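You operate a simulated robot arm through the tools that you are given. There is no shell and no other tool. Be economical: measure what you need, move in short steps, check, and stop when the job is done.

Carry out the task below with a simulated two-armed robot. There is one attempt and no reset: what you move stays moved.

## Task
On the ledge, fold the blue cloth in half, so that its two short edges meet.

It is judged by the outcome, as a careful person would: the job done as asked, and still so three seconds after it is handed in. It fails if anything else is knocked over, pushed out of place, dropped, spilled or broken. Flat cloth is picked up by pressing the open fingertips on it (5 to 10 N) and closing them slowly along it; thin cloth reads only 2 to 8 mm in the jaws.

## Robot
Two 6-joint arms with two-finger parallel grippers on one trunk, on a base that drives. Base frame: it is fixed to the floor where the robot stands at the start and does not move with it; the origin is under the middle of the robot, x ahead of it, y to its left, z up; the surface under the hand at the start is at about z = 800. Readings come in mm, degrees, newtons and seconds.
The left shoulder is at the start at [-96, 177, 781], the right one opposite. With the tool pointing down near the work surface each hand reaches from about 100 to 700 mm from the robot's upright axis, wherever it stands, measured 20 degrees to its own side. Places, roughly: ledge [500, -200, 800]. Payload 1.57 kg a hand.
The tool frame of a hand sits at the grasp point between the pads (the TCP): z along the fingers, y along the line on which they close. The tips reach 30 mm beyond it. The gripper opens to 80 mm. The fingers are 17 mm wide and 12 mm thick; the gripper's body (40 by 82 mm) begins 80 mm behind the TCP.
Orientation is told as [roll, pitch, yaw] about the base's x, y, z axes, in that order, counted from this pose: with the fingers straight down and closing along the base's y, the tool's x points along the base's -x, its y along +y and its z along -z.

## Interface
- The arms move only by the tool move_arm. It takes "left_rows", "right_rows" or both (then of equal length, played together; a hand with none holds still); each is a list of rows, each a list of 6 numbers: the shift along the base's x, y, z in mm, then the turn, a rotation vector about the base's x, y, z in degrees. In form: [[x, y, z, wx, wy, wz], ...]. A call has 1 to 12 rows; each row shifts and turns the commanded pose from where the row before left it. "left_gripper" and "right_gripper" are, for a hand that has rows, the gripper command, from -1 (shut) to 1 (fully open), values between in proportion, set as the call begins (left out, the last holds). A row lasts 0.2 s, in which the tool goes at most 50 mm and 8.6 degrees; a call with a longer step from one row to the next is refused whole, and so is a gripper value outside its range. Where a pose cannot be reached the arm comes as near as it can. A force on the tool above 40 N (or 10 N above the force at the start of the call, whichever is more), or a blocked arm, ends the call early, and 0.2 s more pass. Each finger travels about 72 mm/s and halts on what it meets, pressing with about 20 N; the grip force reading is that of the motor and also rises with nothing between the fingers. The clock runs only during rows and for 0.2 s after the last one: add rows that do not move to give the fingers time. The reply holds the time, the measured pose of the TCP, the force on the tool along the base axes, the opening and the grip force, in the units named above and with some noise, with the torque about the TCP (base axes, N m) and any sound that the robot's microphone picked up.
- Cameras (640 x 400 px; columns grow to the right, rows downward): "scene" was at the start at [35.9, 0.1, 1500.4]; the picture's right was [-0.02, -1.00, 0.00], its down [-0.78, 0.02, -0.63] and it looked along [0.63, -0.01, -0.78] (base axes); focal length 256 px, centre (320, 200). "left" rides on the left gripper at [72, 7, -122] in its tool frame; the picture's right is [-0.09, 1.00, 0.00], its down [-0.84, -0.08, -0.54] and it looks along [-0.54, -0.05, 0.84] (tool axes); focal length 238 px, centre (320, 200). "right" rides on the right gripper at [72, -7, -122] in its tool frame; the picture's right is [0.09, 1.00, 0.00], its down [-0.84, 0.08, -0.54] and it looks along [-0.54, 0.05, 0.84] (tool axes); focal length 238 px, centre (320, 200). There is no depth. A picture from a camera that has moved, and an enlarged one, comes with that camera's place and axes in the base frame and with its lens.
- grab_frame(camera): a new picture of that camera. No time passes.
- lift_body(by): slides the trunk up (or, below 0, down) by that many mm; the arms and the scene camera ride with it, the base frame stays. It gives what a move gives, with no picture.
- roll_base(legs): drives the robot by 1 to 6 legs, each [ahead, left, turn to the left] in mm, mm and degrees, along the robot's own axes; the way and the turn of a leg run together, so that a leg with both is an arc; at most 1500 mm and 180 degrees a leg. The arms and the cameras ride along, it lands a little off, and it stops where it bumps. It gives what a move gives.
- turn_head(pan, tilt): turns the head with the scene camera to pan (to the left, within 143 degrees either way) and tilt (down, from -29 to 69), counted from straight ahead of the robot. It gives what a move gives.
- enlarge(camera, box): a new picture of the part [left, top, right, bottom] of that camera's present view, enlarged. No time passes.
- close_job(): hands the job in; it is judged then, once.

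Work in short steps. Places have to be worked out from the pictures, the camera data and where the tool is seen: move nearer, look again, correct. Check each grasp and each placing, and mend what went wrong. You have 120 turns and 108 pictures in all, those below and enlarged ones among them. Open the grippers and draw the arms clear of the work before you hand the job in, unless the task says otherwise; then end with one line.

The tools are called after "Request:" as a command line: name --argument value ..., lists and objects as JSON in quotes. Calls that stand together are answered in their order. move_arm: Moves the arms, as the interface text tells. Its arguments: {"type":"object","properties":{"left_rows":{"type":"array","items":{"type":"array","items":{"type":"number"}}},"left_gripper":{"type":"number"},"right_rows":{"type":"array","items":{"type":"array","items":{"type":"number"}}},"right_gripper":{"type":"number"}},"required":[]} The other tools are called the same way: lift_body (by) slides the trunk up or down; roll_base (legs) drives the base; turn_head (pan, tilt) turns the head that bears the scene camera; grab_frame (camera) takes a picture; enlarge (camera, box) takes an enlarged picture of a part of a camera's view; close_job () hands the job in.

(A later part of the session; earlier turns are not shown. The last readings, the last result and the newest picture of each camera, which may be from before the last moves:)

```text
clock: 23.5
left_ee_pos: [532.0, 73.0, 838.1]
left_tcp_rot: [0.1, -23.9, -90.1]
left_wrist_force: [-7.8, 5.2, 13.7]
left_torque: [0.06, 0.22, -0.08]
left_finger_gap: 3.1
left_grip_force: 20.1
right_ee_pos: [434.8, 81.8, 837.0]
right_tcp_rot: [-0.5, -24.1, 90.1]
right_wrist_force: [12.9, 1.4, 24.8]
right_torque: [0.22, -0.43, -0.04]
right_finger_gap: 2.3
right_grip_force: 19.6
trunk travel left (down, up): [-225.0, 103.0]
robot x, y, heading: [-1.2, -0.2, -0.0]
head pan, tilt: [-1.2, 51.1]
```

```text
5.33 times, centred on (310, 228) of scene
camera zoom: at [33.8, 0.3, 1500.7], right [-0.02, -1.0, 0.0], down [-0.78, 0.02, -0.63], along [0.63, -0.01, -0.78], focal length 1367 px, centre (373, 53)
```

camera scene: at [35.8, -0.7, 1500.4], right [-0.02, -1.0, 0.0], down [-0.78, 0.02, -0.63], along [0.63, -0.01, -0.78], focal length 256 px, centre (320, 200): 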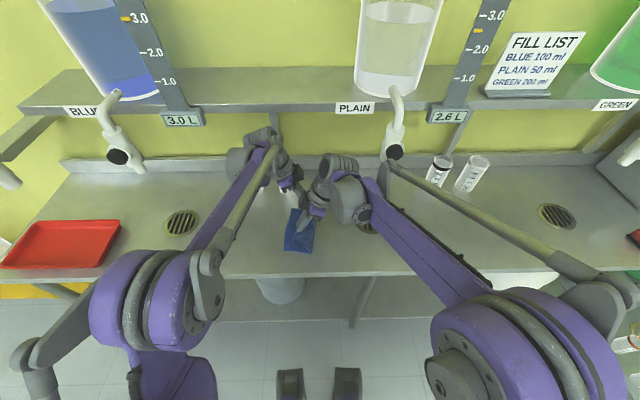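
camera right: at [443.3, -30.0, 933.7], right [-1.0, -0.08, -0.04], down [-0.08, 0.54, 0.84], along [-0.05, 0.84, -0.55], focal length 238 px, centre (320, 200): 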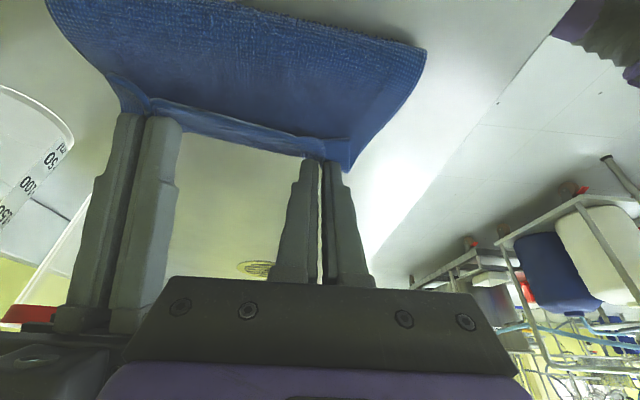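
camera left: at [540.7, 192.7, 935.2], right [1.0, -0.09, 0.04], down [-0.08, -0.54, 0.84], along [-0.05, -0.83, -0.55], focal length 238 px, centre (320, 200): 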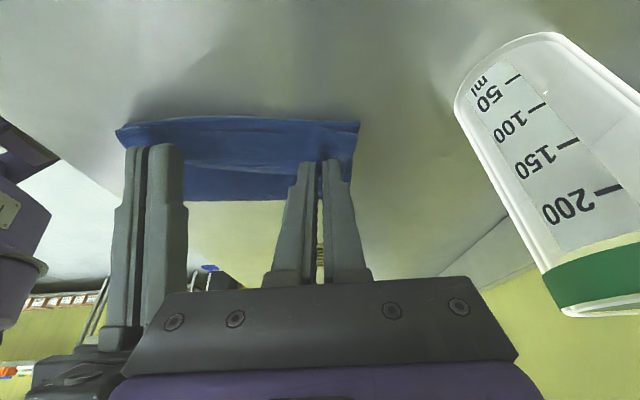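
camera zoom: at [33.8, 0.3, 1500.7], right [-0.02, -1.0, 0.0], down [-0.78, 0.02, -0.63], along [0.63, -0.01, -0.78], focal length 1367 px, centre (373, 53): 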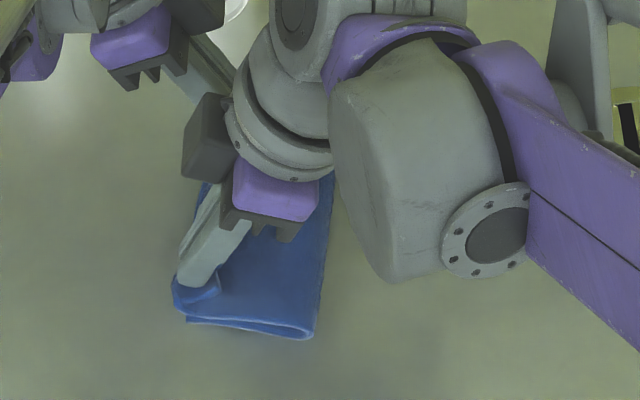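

Flap is down on the bottom layer. I ease the pressure by lifting 2–3 mm and open partway, which spreads the gathered cloth back.

Request:
move_arm --left_rows '[[0, 0, 1.5, 0, 0, 0], [0, 0, 0, 0, 0, 0]]' --right_rows '[[0, 0, 2, 0, 0, 0], [0, 0, 0, 0, 0, 0]]' --left_gripper -0.8 --right_gripper -0.8

Request:
move_arm --left_rows '[[0, 0, 0, 0, 0, 0], [0, 0, 0, 0, 0, 0]]' --right_rows '[[0, 0, 0, 0, 0, 0], [0, 0, 0, 0, 0, 0]]' --left_gripper -0.5 --right_gripper -0.5

Request:
enlarge --camera "left" --box '[90, 90, 390, 230]'

Request:
enlarge --camera "right" --box '[40, 0, 480, 250]'

```text
clock: 24.1
left_ee_pos: [531.9, 72.8, 838.5]
left_tcp_rot: [0.1, -24.1, -90.1]
left_wrist_force: [-2.8, 1.9, 7.8]
left_torque: [0.05, 0.05, -0.02]
left_finger_gap: 7.3
left_grip_force: 0.1
right_ee_pos: [434.3, 82.1, 837.7]
right_tcp_rot: [-0.4, -24.1, 90.3]
right_wrist_force: [2.1, 2.3, 13.8]
right_torque: [0.13, -0.12, 0.01]
right_finger_gap: 5.4
right_grip_force: 0.2
trunk travel left (down, up): [-225.0, 103.0]
robot x, y, heading: [-0.5, 2.8, -0.1]
head pan, tilt: [-1.2, 51.1]
```

```text
clock: 24.7
left_ee_pos: [532.7, 72.7, 838.9]
left_tcp_rot: [0.2, -24.0, -90.1]
left_wrist_force: [-0.4, -0.6, 6.9]
left_torque: [-0.04, 0.0, -0.01]
left_finger_gap: 15.9
left_grip_force: 0.0
right_ee_pos: [435.1, 81.6, 837.6]
right_tcp_rot: [-0.5, -24.0, 90.2]
right_wrist_force: [-0.5, 0.8, 9.5]
right_torque: [0.09, 0.01, 0.0]
right_finger_gap: 12.8
right_grip_force: 0.0
trunk travel left (down, up): [-225.0, 103.0]
robot x, y, heading: [-1.2, 0.3, -0.0]
head pan, tilt: [-1.2, 51.1]
```

```text
2.13 times, centred on (240, 160) of left
camera zoom: at [538.9, 187.5, 920.6], right [1.0, -0.09, 0.04], down [-0.08, -0.54, 0.84], along [-0.05, -0.83, -0.55], focal length 508 px, centre (491, 285)
```

zoom: 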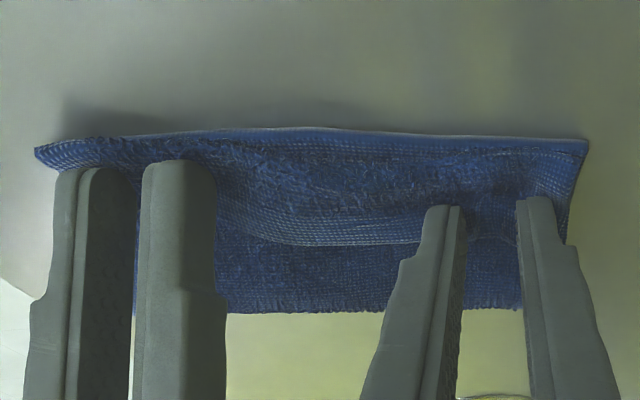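

```text
1.45 times, centred on (260, 125) of right
camera zoom: at [442.4, -33.5, 919.4], right [-1.0, -0.09, -0.04], down [-0.08, 0.54, 0.84], along [-0.05, 0.84, -0.55], focal length 347 px, centre (407, 309)
```

zoom: 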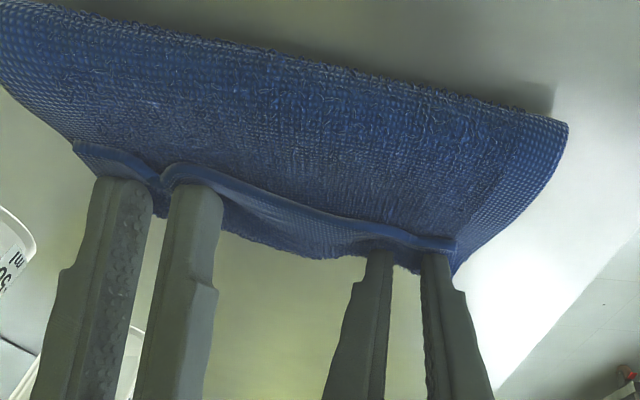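

The flap's last centimetre (its hem) is curled up toward −y where it was pinched. I open wider and lift out, then see how it settles.

Request:
move_arm --left_rows '[[0, 0, 0, 0, 0, 0], [0, 4, 9, 0, 0, 0], [0, 4, 9, 0, 0, 0], [0, 8, 20, 0, 0, 0], [0, 10, 30, 0, 0, 0], [0, 10, 30, 0, 0, 0]]' --right_rows '[[0, 0, 0, 0, 0, 0], [0, 2, 9, 0, 0, 0], [0, 2, 9, 0, 0, 0], [0, 0, 20, 0, 0, 0], [0, -20, 30, 0, 0, 0], [0, -30, 30, 0, 0, 0]]' --left_gripper -0.2 --right_gripper -0.2

Request:
enlarge --camera "left" --box '[90, 40, 390, 230]'

Request:
grab_frame --camera "right"

Request:
enlarge --camera "scene" --box '[270, 180, 370, 265]'

```text
clock: 26.1
left_ee_pos: [532.2, 107.6, 936.0]
left_tcp_rot: [-0.1, -24.0, -90.1]
left_wrist_force: [-0.6, -0.2, 0.2]
left_torque: [-0.01, -0.01, 0.0]
left_finger_gap: 32.0
left_grip_force: 0.0
right_ee_pos: [436.5, 36.2, 935.1]
right_tcp_rot: [-0.4, -24.1, 90.3]
right_wrist_force: [-0.2, -0.5, -0.7]
right_torque: [0.01, 0.02, -0.05]
right_finger_gap: 32.2
right_grip_force: 0.1
trunk travel left (down, up): [-225.0, 103.0]
robot x, y, heading: [2.2, -0.9, -0.0]
head pan, tilt: [-1.2, 51.1]
```

```text
2.11 times, centred on (240, 135) of left
camera zoom: at [539.6, 222.6, 1018.9], right [1.0, -0.09, 0.04], down [-0.08, -0.54, 0.84], along [-0.05, -0.83, -0.55], focal length 502 px, centre (488, 337)
```

zoom: 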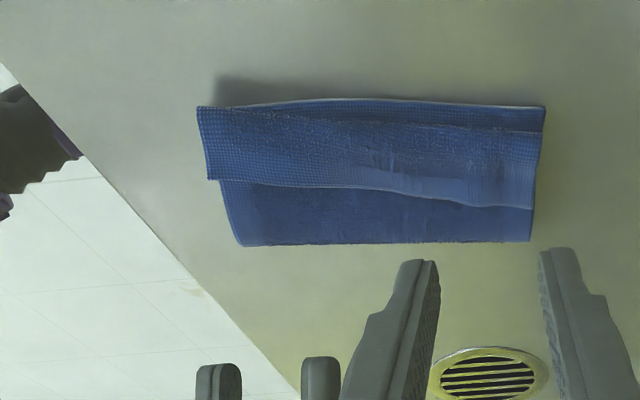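

```text
70 pictures are left
camera right: at [442.9, -79.4, 1016.4], right [-1.0, -0.09, -0.04], down [-0.08, 0.54, 0.84], along [-0.05, 0.84, -0.55], focal length 238 px, centre (320, 200)
```

right: 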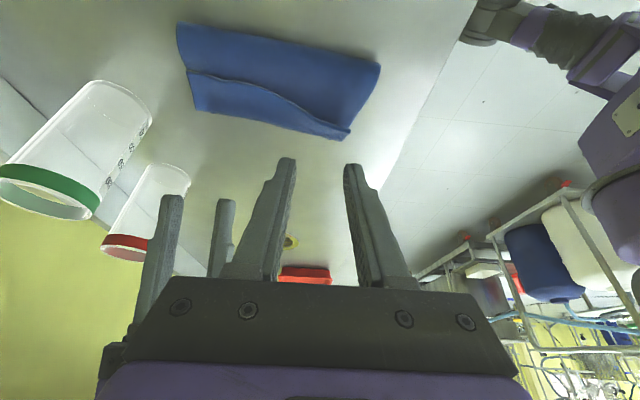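

```text
4.71 times, centred on (320, 222) of scene
camera zoom: at [35.3, -0.6, 1500.4], right [-0.02, -1.0, 0.0], down [-0.78, 0.02, -0.63], along [0.63, -0.01, -0.78], focal length 1206 px, centre (320, 94)
```

zoom: 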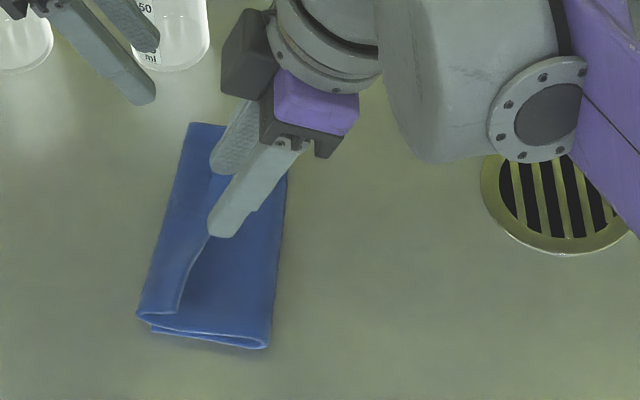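

The flap's outer strip (~30–40 mm) is folded back on top of itself. I move the right hand aside to see the whole state clearly.

Request:
move_arm --right_rows '[[0, -30, 10, 0, 0, 0], [0, -35, 0, 0, 0, 0], [0, -35, 0, 0, 0, 0], [0, -30, 0, 0, 0, 0]]' --left_rows '[[0, 10, 10, 0, 0, 0], [0, 10, 0, 0, 0, 0], [0, 10, 0, 0, 0, 0], [0, 0, 0, 0, 0, 0]]'

Request:
enlarge --camera "scene" --box '[260, 180, 360, 265]'

Request:
enlarge --camera "right" --box '[140, 30, 400, 200]'

```text
clock: 27.1
left_ee_pos: [532.3, 137.7, 946.8]
left_tcp_rot: [-0.1, -24.1, -90.1]
left_wrist_force: [0.1, 0.1, 0.6]
left_torque: [-0.01, 0.02, 0.0]
left_finger_gap: 32.1
left_grip_force: 0.0
right_ee_pos: [435.6, -94.4, 945.5]
right_tcp_rot: [-0.3, -24.2, 90.2]
right_wrist_force: [-0.3, -0.5, -0.1]
right_torque: [-0.03, -0.01, 0.01]
right_finger_gap: 32.1
right_grip_force: 0.1
trunk travel left (down, up): [-225.0, 103.0]
robot x, y, heading: [1.6, -0.7, 0.0]
head pan, tilt: [-1.2, 51.1]
```

```text
4.71 times, centred on (310, 222) of scene
camera zoom: at [36.0, -0.7, 1500.4], right [-0.02, -1.0, 0.0], down [-0.78, 0.02, -0.63], along [0.63, -0.01, -0.78], focal length 1206 px, centre (367, 94)
```

zoom: 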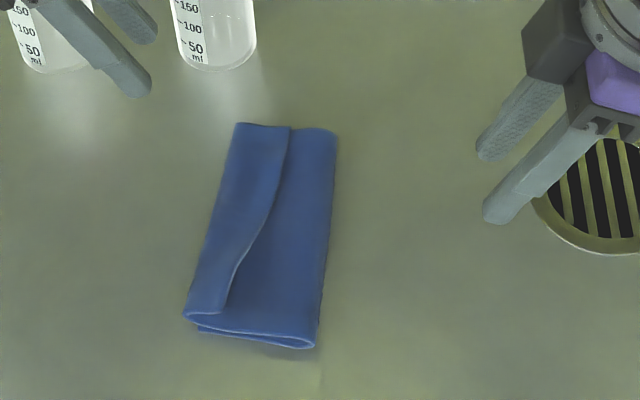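

```text
2.35 times, centred on (270, 115) of right
camera zoom: at [442.4, -209.6, 1026.7], right [-1.0, -0.09, -0.04], down [-0.08, 0.54, 0.84], along [-0.05, 0.84, -0.55], focal length 561 px, centre (438, 400)
```

zoom: 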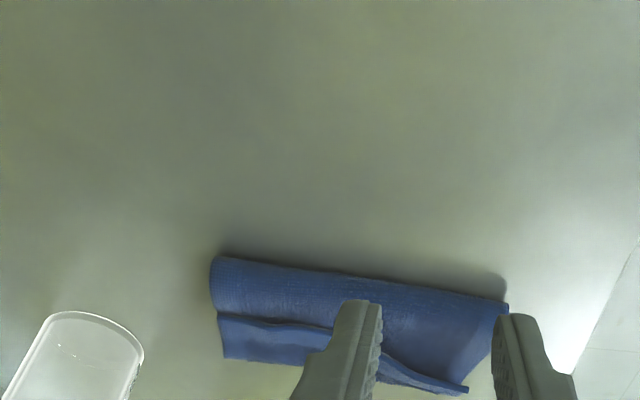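

Now clear: the tail edge lies on top from (417,86) to (571,48). I'll first flip this tail outward by scooping with the right hand (fingers wide open, pointing +y). First the left hand clears off and the right hand positions at (490,20).

Request:
move_arm --left_rows '[[-10, 25, 10, 0, 0, 0], [-10, 25, 10, 0, 0, 0], [-10, 25, 10, 0, 0, 0], [-10, 25, 5, 0, 0, 0], [-10, 25, 0, 0, 0, 0], [0, 0, 0, 0, 0, 0]]' --right_rows '[[0, 0, 0, 0, 0, 0], [0, 0, 0, 0, 0, 0], [15, 30, -15, 0, 0, 0], [20, 35, -25, 0, 0, 0], [20, 35, -25, 0, 0, 0], [0, 10, -20, 0, 0, 0]]' --right_gripper 1

Request:
grab_frame --camera "right"

```text
clock: 28.5
left_ee_pos: [483.8, 261.2, 981.8]
left_tcp_rot: [0.0, -24.0, -90.1]
left_wrist_force: [0.7, 0.0, -0.2]
left_torque: [-0.05, -0.02, 0.0]
left_finger_gap: 32.1
left_grip_force: 0.1
right_ee_pos: [492.6, 17.1, 861.2]
right_tcp_rot: [-0.4, -24.2, 90.2]
right_wrist_force: [0.1, 0.3, 0.1]
right_torque: [-0.03, -0.02, -0.01]
right_finger_gap: 79.9
right_grip_force: 0.1
trunk travel left (down, up): [-225.0, 103.0]
robot x, y, heading: [0.6, -4.9, 0.1]
head pan, tilt: [-1.2, 51.1]
heard: click
```

```text
66 pictures are left
camera right: at [498.7, -98.1, 941.6], right [-1.0, -0.08, -0.04], down [-0.08, 0.54, 0.84], along [-0.05, 0.84, -0.55], focal length 238 px, centre (320, 200)
```

right: 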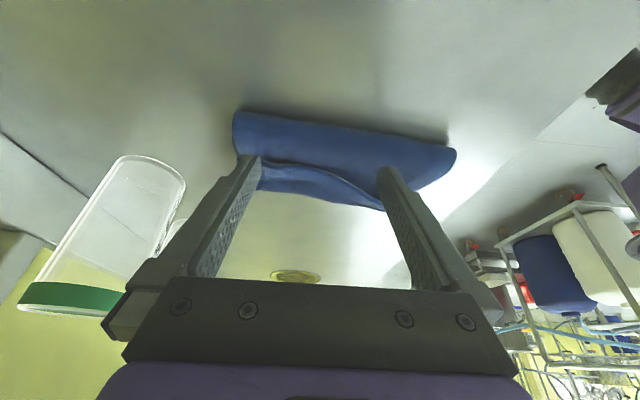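

I lower to a few mm above the double layer just inside the crease.

Request:
move_arm --right_rows '[[0, 8, 0, 0, 0, 0], [0, 6, -8, 0, 0, 0], [0, 2, -8, 0, 0, 0], [0, 0, -5, 0, 0, 0], [0, 0, 0, 0, 0, 0]]'

Request:
grab_frame --camera "right"

Request:
enlarge --camera "scene" --box '[260, 180, 360, 265]'

```text
clock: 29.7
left_ee_pos: [484.6, 261.8, 981.7]
left_tcp_rot: [0.0, -24.1, -90.1]
left_wrist_force: [0.4, 1.1, 0.1]
left_torque: [0.03, 0.02, 0.01]
left_finger_gap: 32.2
left_grip_force: 0.0
right_ee_pos: [490.7, 32.4, 839.8]
right_tcp_rot: [-0.3, -24.1, 90.1]
right_wrist_force: [0.2, 0.4, 0.9]
right_torque: [-0.01, -0.01, -0.01]
right_finger_gap: 80.2
right_grip_force: 0.1
trunk travel left (down, up): [-225.0, 103.0]
robot x, y, heading: [-0.8, -0.4, 0.2]
head pan, tilt: [-1.2, 51.1]
```

```text
65 pictures are left
camera right: at [497.9, -83.1, 921.1], right [-1.0, -0.08, -0.04], down [-0.08, 0.54, 0.84], along [-0.05, 0.84, -0.55], focal length 238 px, centre (320, 200)
```

right: 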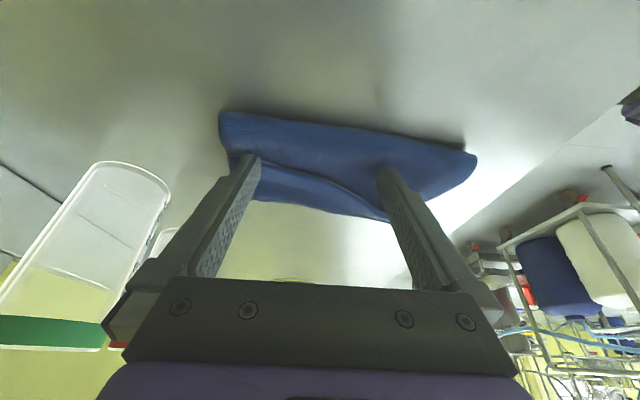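

```text
4.71 times, centred on (310, 222) of scene
camera zoom: at [36.0, -0.1, 1500.4], right [-0.02, -1.0, 0.0], down [-0.78, 0.02, -0.63], along [0.63, -0.01, -0.78], focal length 1206 px, centre (367, 94)
```

zoom: 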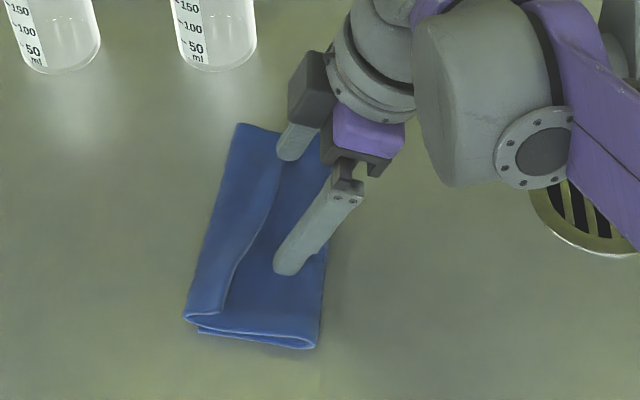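

Barely touching. Sweep toward +y in small steps.

Request:
move_arm --right_rows '[[0, 6, -0.5, 0, 0, 0], [0, 6, 0, 0, 0, 0], [0, 6, 0, 0, 0, 0], [0, 6, 0, 0, 0, 0], [0, 6, 0, 0, 0, 0], [0, 6, 0, 0, 0, 0]]'

Request:
enlarge --camera "right" --box '[180, 60, 500, 260]'

Request:
enlarge --camera "scene" --box '[260, 180, 360, 265]'

```text
clock: 31.1
left_ee_pos: [483.8, 262.3, 982.4]
left_tcp_rot: [0.0, -23.9, -90.1]
left_wrist_force: [0.1, 0.2, 0.1]
left_torque: [0.01, 0.02, -0.01]
left_finger_gap: 31.9
left_grip_force: 0.1
right_ee_pos: [491.9, 68.8, 839.8]
right_tcp_rot: [-0.3, -24.1, 90.3]
right_wrist_force: [-0.9, -1.0, 0.4]
right_torque: [0.01, -0.01, 0.04]
right_finger_gap: 79.8
right_grip_force: 0.1
trunk travel left (down, up): [-225.0, 103.0]
robot x, y, heading: [-0.9, 0.7, -0.3]
head pan, tilt: [-1.2, 51.1]
```

```text
2.00 times, centred on (340, 160) of right
camera zoom: at [499.1, -47.3, 921.0], right [-1.0, -0.08, -0.04], down [-0.08, 0.54, 0.84], along [-0.05, 0.84, -0.55], focal length 477 px, centre (280, 280)
```

zoom: 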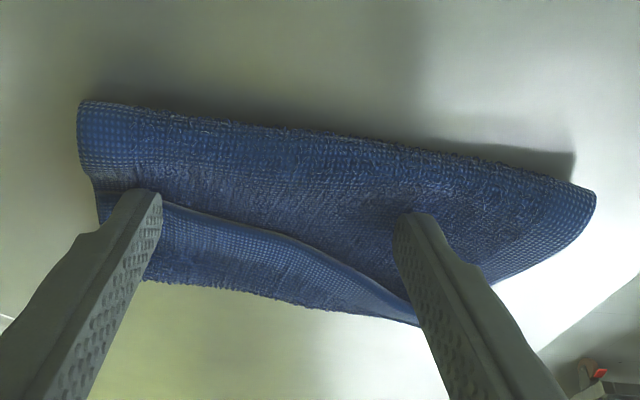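

```text
4.71 times, centred on (310, 222) of scene
camera zoom: at [36.0, 0.0, 1500.4], right [-0.02, -1.0, 0.0], down [-0.78, 0.02, -0.63], along [0.63, -0.01, -0.78], focal length 1206 px, centre (367, 94)
```

zoom: 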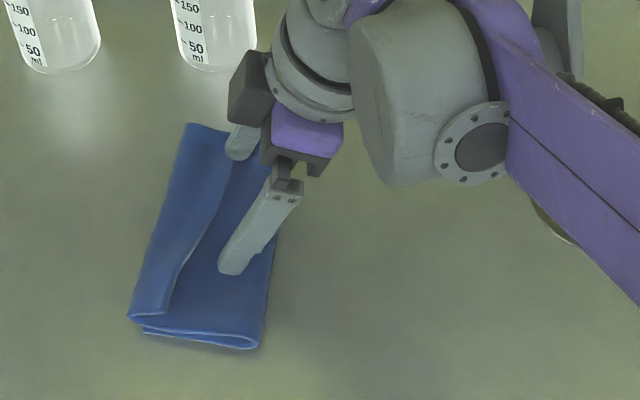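

The light cloth slid along instead (~36 mm in +y). Change of plan: pinch the tail's free edge with the left hand and flip it over while rotating the wrist. First I clear the right hand, and start rolling the left one to the other lean.

Request:
move_arm --right_rows '[[0, 0, 10, 0, 0, 0], [0, -15, 25, 0, 0, 0], [0, -40, 30, 0, 0, 0], [-5, -45, 30, 0, 0, 0], [-10, -45, 10, 0, 0, 0], [-10, -45, 0, 0, 0, 0], [-10, -45, 0, 0, 0, 0], [-10, -20, 0, 0, 0, 0]]' --left_rows '[[0, 0, 0, 0, 0, 0], [0, 0, 0, 8, 0, 0], [0, 0, 0, 8, 0, 0], [0, 0, 0, 8, 0, 0], [0, 0, 0, 8, 0, 0], [0, 0, 0, 8, 0, 0], [0, 0, 0, 4, 0, 0], [0, 0, 0, 0, 0, 0]]' --left_gripper -0.5

Request:
enlarge --camera "scene" --box '[220, 150, 360, 265]'

Request:
grab_frame --camera "scene"

```text
refused: row 4 steps farther than a row can; nothing moved
```

```text
3.48 times, centred on (290, 208) of scene
camera zoom: at [36.0, 0.0, 1500.4], right [-0.02, -1.0, 0.0], down [-0.78, 0.02, -0.63], along [0.63, -0.01, -0.78], focal length 892 px, centre (424, 174)
```

zoom: 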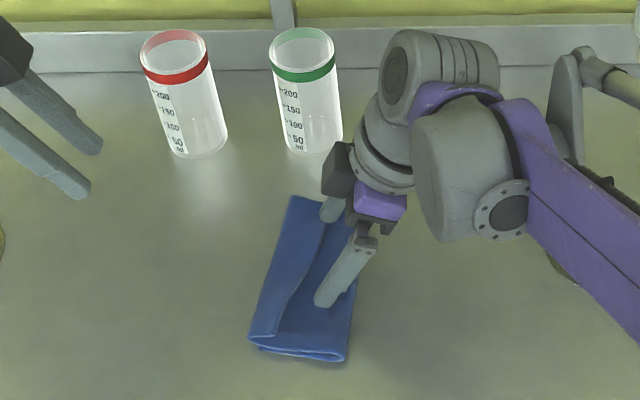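

```text
60 pictures are left
camera scene: at [36.0, 0.0, 1500.4], right [-0.02, -1.0, 0.0], down [-0.78, 0.02, -0.63], along [0.63, -0.01, -0.78], focal length 256 px, centre (320, 200)
```

scene: 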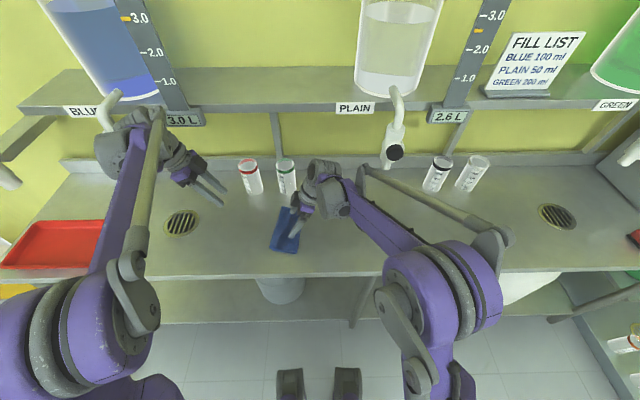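

Row too long; I resend with smaller steps.

Request:
move_arm --right_rows '[[0, 0, 10, 0, 0, 0], [0, -15, 25, 0, 0, 0], [0, -30, 30, 0, 0, 0], [-5, -35, 25, 0, 0, 0], [-10, -42, 10, 0, 0, 0], [-10, -42, 0, 0, 0, 0], [-10, -42, 0, 0, 0, 0], [-10, -20, 0, 0, 0, 0]]' --left_rows '[[0, 0, 0, 0, 0, 0], [0, 0, 0, 8, 0, 0], [0, 0, 0, 8, 0, 0], [0, 0, 0, 8, 0, 0], [0, 0, 0, 8, 0, 0], [0, 0, 0, 8, 0, 0], [0, 0, 0, 4, 0, 0], [0, 0, 0, 0, 0, 0]]' --left_gripper -0.5

Request:
enlarge --camera "scene" --box '[220, 150, 360, 265]'

Request:
grab_frame --camera "left"

```text
clock: 33.0
left_ee_pos: [479.3, 282.2, 979.5]
left_tcp_rot: [0.0, 19.5, -89.1]
left_wrist_force: [-1.1, -1.2, 0.9]
left_torque: [0.01, -0.02, -0.01]
left_finger_gap: 20.0
left_grip_force: 0.0
right_ee_pos: [441.6, -51.6, 949.4]
right_tcp_rot: [-0.6, -25.1, 100.8]
right_wrist_force: [-0.6, -0.1, -0.3]
right_torque: [0.02, -0.03, 0.0]
right_finger_gap: 80.2
right_grip_force: 0.1
trunk travel left (down, up): [-225.0, 103.0]
robot x, y, heading: [0.3, 4.7, 0.9]
head pan, tilt: [-1.2, 51.1]
stopped in row 8 (right hand): the arm was blocked; the commanded pose is now the measured one
```

```text
3.48 times, centred on (290, 208) of scene
camera zoom: at [36.6, 18.3, 1500.4], right [0.0, -1.0, 0.01], down [-0.78, 0.0, -0.63], along [0.63, -0.01, -0.78], focal length 892 px, centre (424, 174)
```

zoom: 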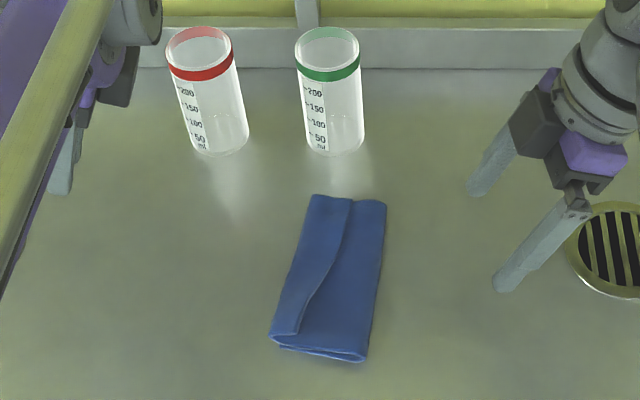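

```text
58 pictures are left
camera left: at [485.0, 309.8, 1117.6], right [1.0, -0.07, -0.03], down [-0.06, -0.97, 0.23], along [-0.05, -0.23, -0.97], focal length 238 px, centre (320, 200)
```

left: 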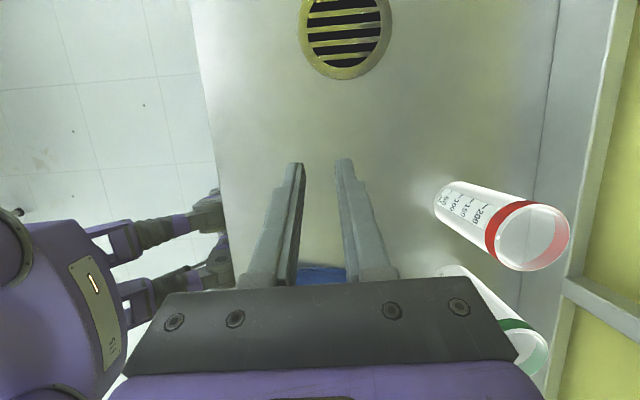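

The right arm reported being blocked and the base shifted slightly. I look at the whole scene to find what it met.

Request:
grab_frame --camera "scene"

Request:
turn_head --pan -50 --tilt 55

Request:
grab_frame --camera "scene"

```text
57 pictures are left
camera scene: at [36.6, 18.3, 1500.4], right [0.0, -1.0, 0.01], down [-0.78, 0.0, -0.63], along [0.63, -0.01, -0.78], focal length 256 px, centre (320, 200)
```

scene: 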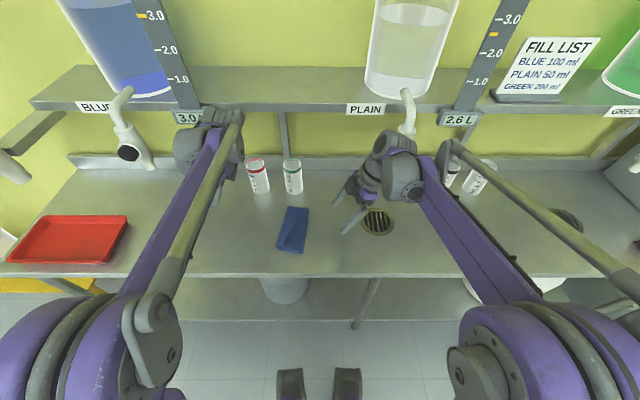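

```text
clock: 34.1
left_ee_pos: [480.0, 282.7, 978.5]
left_tcp_rot: [0.1, 19.3, -89.3]
left_wrist_force: [0.6, 0.8, -0.1]
left_torque: [-0.02, -0.01, 0.0]
left_finger_gap: 19.8
left_grip_force: 0.1
right_ee_pos: [440.5, -54.8, 948.2]
right_tcp_rot: [-0.5, -25.0, 100.4]
right_wrist_force: [-0.1, 0.1, -0.3]
right_torque: [-0.01, 0.02, 0.0]
right_finger_gap: 80.2
right_grip_force: 0.1
trunk travel left (down, up): [-225.0, 103.0]
robot x, y, heading: [-2.4, 0.2, 0.8]
head pan, tilt: [-50.0, 55.0]
```

```text
56 pictures are left
camera scene: at [6.9, -32.6, 1495.9], right [-0.76, -0.65, 0.01], down [-0.53, 0.61, -0.58], along [0.37, -0.45, -0.81], focal length 256 px, centre (320, 200)
```

scene: 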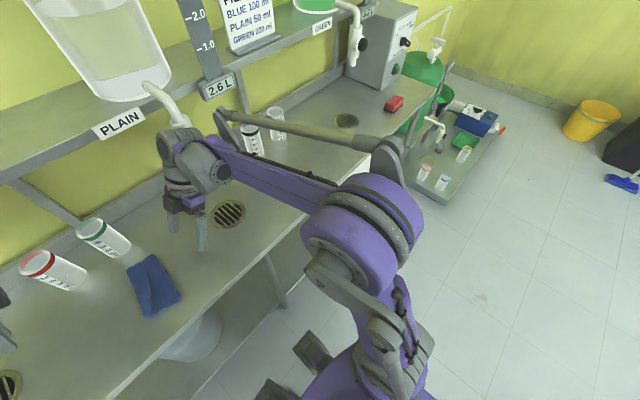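

Request:
enlarge --camera "scene" --box '[110, 60, 290, 260]'

```text
2.00 times, centred on (200, 160) of scene
camera zoom: at [6.9, -32.6, 1495.9], right [-0.76, -0.65, 0.01], down [-0.53, 0.61, -0.58], along [0.37, -0.45, -0.81], focal length 513 px, centre (560, 280)
```

zoom: 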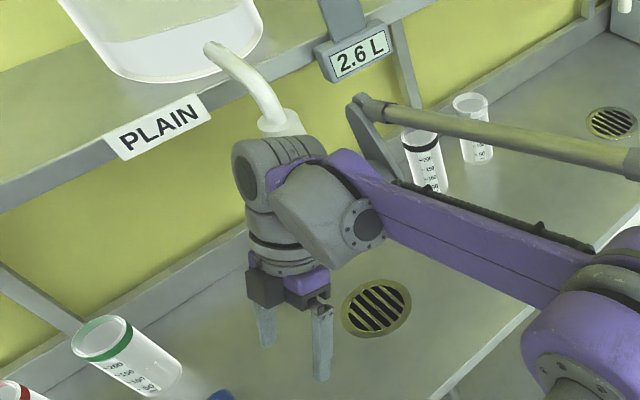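

The wrist met the PLAIN faucet, which I now locate right above the drain at ≈ (513,−177, z>1035); it is unmoved. I pull the right hand straight back (−x) and down, then to its own side, and turn the head back.

Request:
move_arm --right_rows '[[-8, 3, 0, 0, 0, 0], [-15, 0, 0, 0, 0, 0], [-25, 0, 0, 0, 0, 0], [-30, 0, 0, 0, 0, 0], [-30, 0, 0, 0, 0, 0], [-20, -20, 0, 0, 0, 0], [0, -40, 0, 0, 0, 0], [0, -40, 0, 0, 0, 0], [0, -40, 0, 0, 0, 0]]'

Request:
turn_head --pan -1.2 --tilt 51.1

Request:
grab_frame --camera "scene"

Request:
enlarge --camera "scene" --box '[220, 170, 360, 265]'

```text
clock: 36.1
left_ee_pos: [482.4, 268.2, 981.3]
left_tcp_rot: [-0.1, 20.1, -89.5]
left_wrist_force: [-0.2, -0.2, 0.3]
left_torque: [0.02, 0.0, -0.03]
left_finger_gap: 20.0
left_grip_force: 0.1
right_ee_pos: [314.3, -213.7, 944.7]
right_tcp_rot: [-0.7, -25.6, 99.4]
right_wrist_force: [-0.1, 0.0, 0.3]
right_torque: [-0.02, 0.04, 0.02]
right_finger_gap: 79.8
right_grip_force: 0.0
trunk travel left (down, up): [-225.0, 103.0]
robot x, y, heading: [2.8, 3.4, 0.4]
head pan, tilt: [-50.0, 55.0]
heard: click
```

```text
clock: 37.3
left_ee_pos: [482.0, 270.0, 980.5]
left_tcp_rot: [0.0, 20.1, -89.5]
left_wrist_force: [0.1, 0.1, -1.3]
left_torque: [-0.02, 0.03, -0.03]
left_finger_gap: 19.9
left_grip_force: 0.0
right_ee_pos: [314.4, -212.8, 944.4]
right_tcp_rot: [-0.6, -25.7, 99.4]
right_wrist_force: [-0.3, -0.8, 1.0]
right_torque: [0.03, -0.01, -0.02]
right_finger_gap: 80.0
right_grip_force: 0.1
trunk travel left (down, up): [-225.0, 103.0]
robot x, y, heading: [-0.5, -0.6, 0.5]
head pan, tilt: [-1.2, 51.1]
```

```text
54 pictures are left
camera scene: at [37.4, 1.5, 1500.4], right [-0.01, -1.0, 0.0], down [-0.78, 0.01, -0.63], along [0.63, -0.01, -0.78], focal length 256 px, centre (320, 200)
```

scene: 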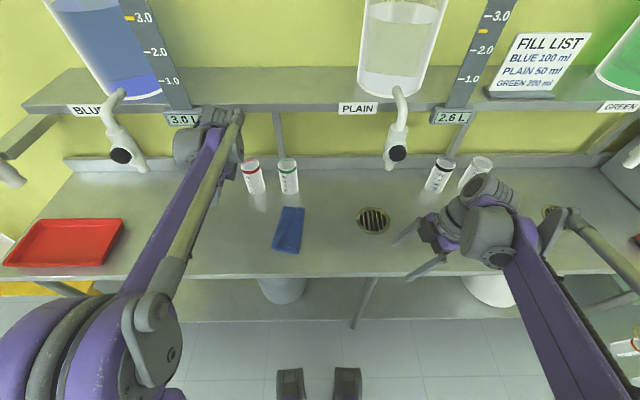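

```text
4.21 times, centred on (290, 218) of scene
camera zoom: at [37.4, 1.5, 1500.4], right [-0.01, -1.0, 0.0], down [-0.78, 0.01, -0.63], along [0.63, -0.01, -0.78], focal length 1079 px, centre (446, 126)
```

zoom: 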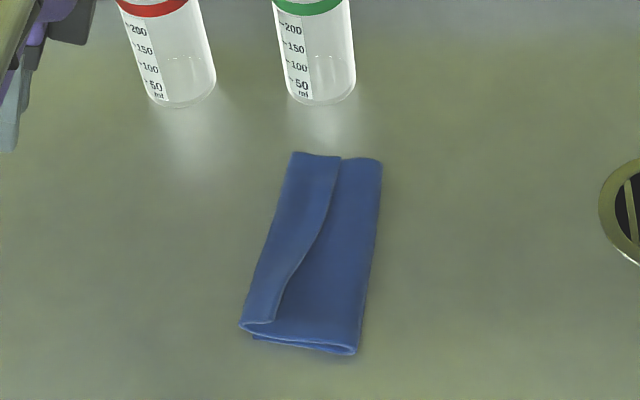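

Faucet and jars are intact, right arm clear. Tail edge now passes (419,120), (484,97), (567,79). I bring the left hand over the tail at (490,100).

Request:
move_arm --left_rows '[[2, -40, -5, 0, 0, 0], [2, -40, -20, 0, 0, 0], [2, -40, -20, 0, 0, 0], [2, -40, -25, 0, 0, 0], [0, -10, -30, 0, 0, 0], [0, 0, -20, 0, 0, 0], [0, 0, 0, 0, 0, 0]]'

Request:
grab_frame --camera "left"

Request:
enlarge --camera "scene" --box '[220, 170, 360, 265]'

```text
clock: 38.9
left_ee_pos: [488.9, 97.4, 858.1]
left_tcp_rot: [0.0, 20.1, -89.5]
left_wrist_force: [-0.3, -0.7, 0.7]
left_torque: [0.01, 0.01, 0.01]
left_finger_gap: 20.0
left_grip_force: 0.0
right_ee_pos: [314.0, -212.8, 945.1]
right_tcp_rot: [-0.5, -25.6, 99.4]
right_wrist_force: [0.4, 0.4, 0.3]
right_torque: [0.02, -0.01, 0.01]
right_finger_gap: 80.1
right_grip_force: 0.0
trunk travel left (down, up): [-225.0, 103.0]
robot x, y, heading: [2.1, 1.3, 0.4]
head pan, tilt: [-1.2, 51.1]
```

```text
52 pictures are left
camera left: at [495.8, 123.0, 997.6], right [1.0, -0.08, -0.03], down [-0.07, -0.97, 0.22], along [-0.05, -0.22, -0.97], focal length 238 px, centre (320, 200)
```

left: 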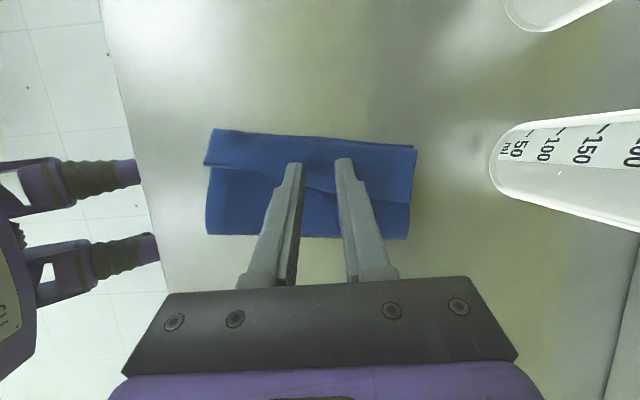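

```text
4.21 times, centred on (290, 218) of scene
camera zoom: at [37.3, 1.6, 1500.4], right [-0.01, -1.0, 0.0], down [-0.78, 0.01, -0.63], along [0.63, -0.01, -0.78], focal length 1079 px, centre (446, 126)
```

zoom: 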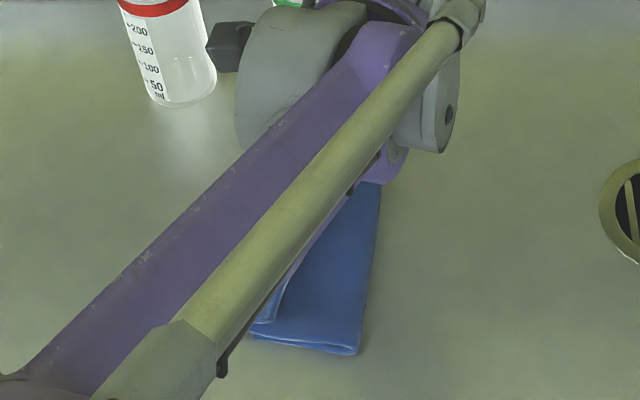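

The wrist view shows the tail edge at y ≈ 89 here. I shift to pinch ~7 mm inside it and lower to light pressure.

Request:
move_arm --left_rows '[[0, -5, -8, 0, 0, 0], [0, 0, -7, 0, 0, 0], [0, 0, -3, 0, 0, 0], [0, 0, -2, 0, 0, 0], [0, 0, 0, 0, 0, 0]]'

Request:
enlarge --camera "left" --box '[190, 100, 430, 250]'

```text
clock: 40.1
left_ee_pos: [488.1, 93.1, 841.9]
left_tcp_rot: [0.0, 20.1, -89.5]
left_wrist_force: [-0.4, -1.2, 1.7]
left_torque: [-0.02, 0.0, -0.01]
left_finger_gap: 19.9
left_grip_force: 0.1
right_ee_pos: [313.7, -214.1, 944.6]
right_tcp_rot: [-0.7, -25.6, 99.5]
right_wrist_force: [0.3, -0.3, 0.0]
right_torque: [0.02, -0.03, -0.03]
right_finger_gap: 80.1
right_grip_force: 0.0
trunk travel left (down, up): [-225.0, 103.0]
robot x, y, heading: [1.3, 1.9, 0.4]
head pan, tilt: [-1.2, 51.1]
```

```text
2.67 times, centred on (310, 175) of left
camera zoom: at [495.7, 118.4, 980.0], right [1.0, -0.08, -0.03], down [-0.07, -0.97, 0.22], along [-0.05, -0.22, -0.97], focal length 636 px, centre (347, 267)
```

zoom: 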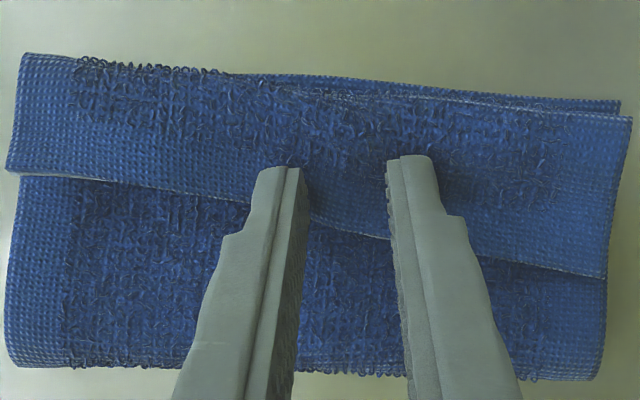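

Fingers are on the tail just inside its edge. Press to ~6 N and close in steps.

Request:
move_arm --left_rows '[[0, 0, -1.5, 0, 0, 0], [0, 0, -1, 0, 0, 0], [0, 0, 0, 0, 0, 0]]'

Request:
move_arm --left_rows '[[0, 0, 0, 0, 0, 0], [0, 0, 0, 0, 0, 0]]' --left_gripper -0.68

Request:
move_arm --left_rows '[[0, 0, 0, 0, 0, 0], [0, 0, 0, 0, 0, 0]]' --left_gripper -0.82

Request:
move_arm --left_rows '[[0, 0, 0, 0, 0, 0], [0, 0, 0, 0, 0, 0], [0, 0, 0, 0, 0, 0]]' --left_gripper -1

Request:
enlarge --camera "left" --box '[190, 100, 430, 250]'

```text
clock: 40.9
left_ee_pos: [488.9, 92.8, 839.3]
left_tcp_rot: [0.0, 20.2, -89.5]
left_wrist_force: [-0.3, -0.3, 5.9]
left_torque: [-0.03, 0.01, 0.01]
left_finger_gap: 19.9
left_grip_force: 0.0
right_ee_pos: [313.3, -213.9, 943.9]
right_tcp_rot: [-0.6, -25.7, 99.5]
right_wrist_force: [0.0, -0.8, 0.5]
right_torque: [0.03, 0.0, -0.01]
right_finger_gap: 80.1
right_grip_force: 0.0
trunk travel left (down, up): [-225.0, 103.0]
robot x, y, heading: [2.1, -1.6, 0.6]
head pan, tilt: [-1.2, 51.1]
```

```text
clock: 41.5
left_ee_pos: [489.6, 93.7, 838.7]
left_tcp_rot: [-0.1, 20.1, -89.5]
left_wrist_force: [-0.1, 0.0, 5.9]
left_torque: [0.01, -0.03, 0.0]
left_finger_gap: 12.4
left_grip_force: 0.0
right_ee_pos: [313.8, -212.1, 945.1]
right_tcp_rot: [-0.6, -25.5, 99.4]
right_wrist_force: [0.3, 0.1, -0.3]
right_torque: [-0.01, -0.02, -0.03]
right_finger_gap: 79.9
right_grip_force: 0.0
trunk travel left (down, up): [-225.0, 103.0]
robot x, y, heading: [1.2, 3.1, 0.3]
head pan, tilt: [-1.2, 51.1]
```

```text
clock: 42.1
left_ee_pos: [489.1, 93.9, 839.1]
left_tcp_rot: [0.0, 20.0, -89.5]
left_wrist_force: [0.8, 0.1, 5.9]
left_torque: [0.02, -0.05, 0.0]
left_finger_gap: 7.2
left_grip_force: 0.1
right_ee_pos: [314.5, -214.1, 943.9]
right_tcp_rot: [-0.6, -25.5, 99.4]
right_wrist_force: [0.0, -0.5, -0.1]
right_torque: [0.02, 0.0, -0.02]
right_finger_gap: 80.0
right_grip_force: 0.0
trunk travel left (down, up): [-225.0, 103.0]
robot x, y, heading: [0.7, 3.6, 0.4]
head pan, tilt: [-1.2, 51.1]
```

```text
clock: 42.9
left_ee_pos: [489.5, 93.6, 839.1]
left_tcp_rot: [-0.1, 20.0, -89.5]
left_wrist_force: [0.5, 1.0, 6.5]
left_torque: [0.03, -0.01, -0.01]
left_finger_gap: 4.0
left_grip_force: 19.4
right_ee_pos: [315.5, -214.3, 944.5]
right_tcp_rot: [-0.7, -25.6, 99.5]
right_wrist_force: [-0.5, 0.0, -0.1]
right_torque: [0.01, -0.01, -0.03]
right_finger_gap: 79.9
right_grip_force: 0.1
trunk travel left (down, up): [-225.0, 103.0]
robot x, y, heading: [-0.9, 3.4, 0.3]
head pan, tilt: [-1.2, 51.1]
```

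```text
2.67 times, centred on (310, 175) of left
camera zoom: at [495.7, 119.0, 977.8], right [1.0, -0.08, -0.03], down [-0.07, -0.97, 0.22], along [-0.05, -0.22, -0.97], focal length 636 px, centre (347, 267)
```

zoom: 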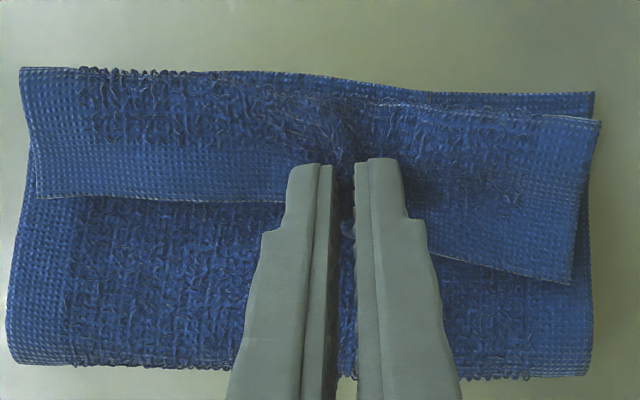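

Held (4 mm). Lift 40 mm and check what came up.

Request:
move_arm --left_rows '[[0, 0, 8, 0, 0, 0], [0, 0, 10, 0, 0, 0], [0, -3, 12, 0, 0, 0], [0, -5, 12, 0, 0, 0], [0, 0, 0, 0, 0, 0]]'

Request:
grab_frame --camera "left"

Request:
grab_frame --camera "right"

```text
clock: 44.1
left_ee_pos: [489.8, 85.3, 881.2]
left_tcp_rot: [0.0, 20.2, -89.4]
left_wrist_force: [-0.2, -0.2, 0.0]
left_torque: [-0.01, -0.03, -0.02]
left_finger_gap: 3.7
left_grip_force: 19.5
right_ee_pos: [314.0, -213.0, 943.9]
right_tcp_rot: [-0.6, -25.6, 99.3]
right_wrist_force: [-0.9, 0.0, 0.7]
right_torque: [-0.01, 0.01, -0.01]
right_finger_gap: 80.0
right_grip_force: 0.1
trunk travel left (down, up): [-225.0, 103.0]
robot x, y, heading: [1.4, -1.0, 0.6]
head pan, tilt: [-1.2, 51.1]
```

```text
48 pictures are left
camera left: at [496.3, 110.6, 1019.8], right [1.0, -0.08, -0.03], down [-0.07, -0.97, 0.22], along [-0.05, -0.22, -0.97], focal length 238 px, centre (320, 200)
```

left: 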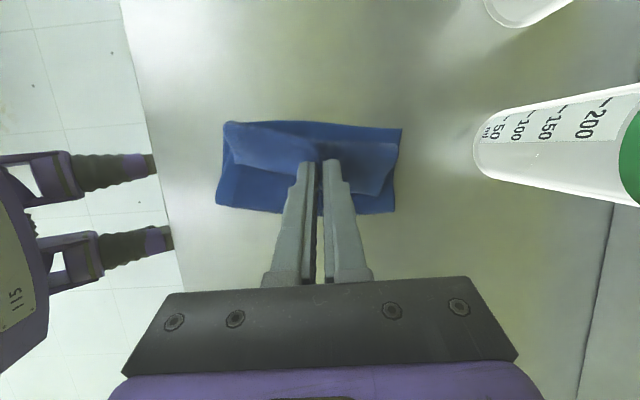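

```text
47 pictures are left
camera right: at [339.2, -328.6, 1022.6], right [-0.97, -0.24, -0.05], down [-0.17, 0.5, 0.85], along [-0.18, 0.83, -0.53], focal length 238 px, centre (320, 200)
```

right: 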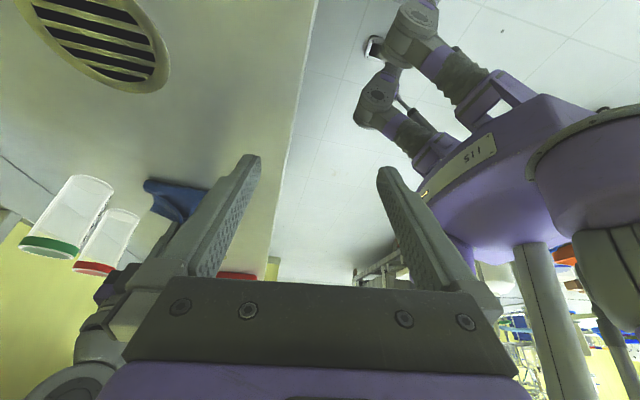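

Only the flap came up; the bottom stays put. I now raise and pull it back toward −y so the crease rolls to the right (target crease ≈ y 20).

Request:
move_arm --left_rows '[[0, -8, 10, 0, 0, 0], [0, -12, 8, 0, 0, 0], [0, -14, 5, 0, 0, 0], [0, -14, 0, 0, 0, 0], [0, 0, 0, 0, 0, 0]]'

Request:
grab_frame --camera "left"

Request:
enlarge --camera "right" --box '[80, 140, 300, 280]'

```text
clock: 45.3
left_ee_pos: [488.6, 39.1, 904.4]
left_tcp_rot: [0.1, 20.0, -89.5]
left_wrist_force: [-0.1, -0.3, 0.6]
left_torque: [0.0, 0.02, -0.01]
left_finger_gap: 3.9
left_grip_force: 20.4
right_ee_pos: [313.8, -213.4, 944.7]
right_tcp_rot: [-0.5, -25.7, 99.3]
right_wrist_force: [0.0, -0.3, 0.7]
right_torque: [-0.01, 0.0, -0.02]
right_finger_gap: 80.1
right_grip_force: 0.1
trunk travel left (down, up): [-225.0, 103.0]
robot x, y, heading: [1.8, 1.0, 0.6]
head pan, tilt: [-1.2, 51.1]
```

```text
46 pictures are left
camera left: at [495.3, 63.5, 1042.8], right [1.0, -0.08, -0.03], down [-0.07, -0.97, 0.22], along [-0.05, -0.22, -0.97], focal length 238 px, centre (320, 200)
```

left: 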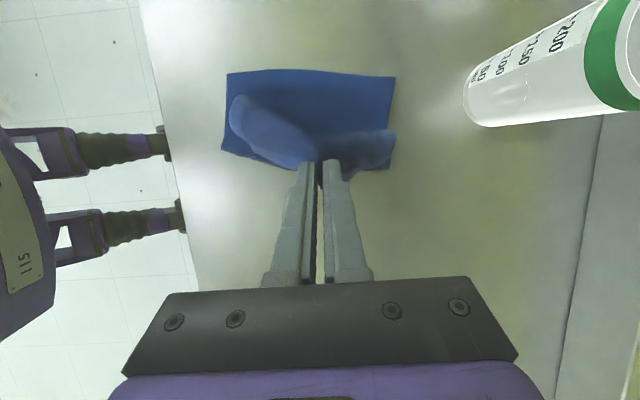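

```text
2.86 times, centred on (190, 210) of right
camera zoom: at [339.0, -328.5, 1022.6], right [-0.97, -0.24, -0.05], down [-0.17, 0.5, 0.85], along [-0.18, 0.83, -0.53], focal length 681 px, centre (691, 171)
```

zoom: 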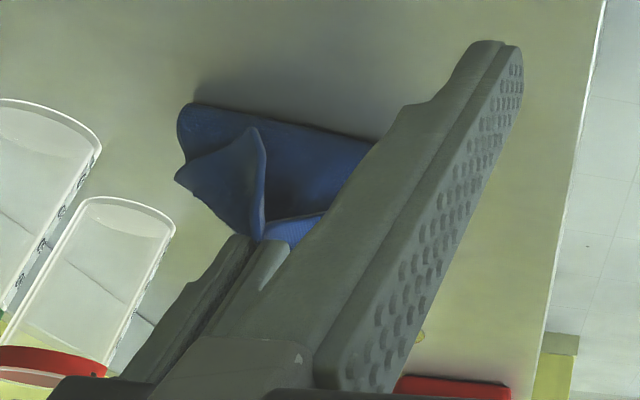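

The crease still lies at y ≈ 36–67; I need it near 22–40. I pull further to −y and lower a bit.

Request:
move_arm --left_rows '[[0, -12, 0, 0, 0, 0], [0, -14, -4, 0, 0, 0], [0, -14, -8, 0, 0, 0], [0, -6, -10, 0, 0, 0], [0, 0, 0, 0, 0, 0]]'

Request:
grab_frame --camera "left"

```text
clock: 46.5
left_ee_pos: [490.8, -8.5, 880.6]
left_tcp_rot: [0.0, 20.1, -89.6]
left_wrist_force: [0.3, 0.0, 0.5]
left_torque: [0.0, 0.0, -0.01]
left_finger_gap: 3.7
left_grip_force: 20.2
right_ee_pos: [315.3, -214.0, 943.9]
right_tcp_rot: [-0.5, -25.6, 99.5]
right_wrist_force: [0.1, 0.0, -0.4]
right_torque: [0.01, 0.03, 0.01]
right_finger_gap: 80.0
right_grip_force: 0.0
trunk travel left (down, up): [-225.0, 103.0]
robot x, y, heading: [-0.8, 4.0, 0.6]
head pan, tilt: [-1.2, 51.1]
```

```text
44 pictures are left
camera left: at [496.2, 17.3, 1020.0], right [1.0, -0.08, -0.03], down [-0.07, -0.97, 0.22], along [-0.05, -0.22, -0.97], focal length 238 px, centre (320, 200)
```

left: 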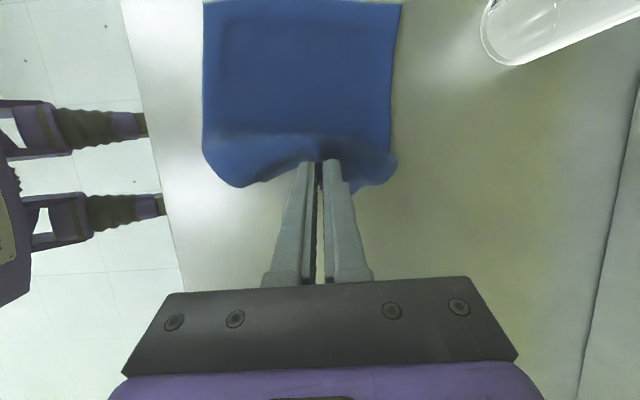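

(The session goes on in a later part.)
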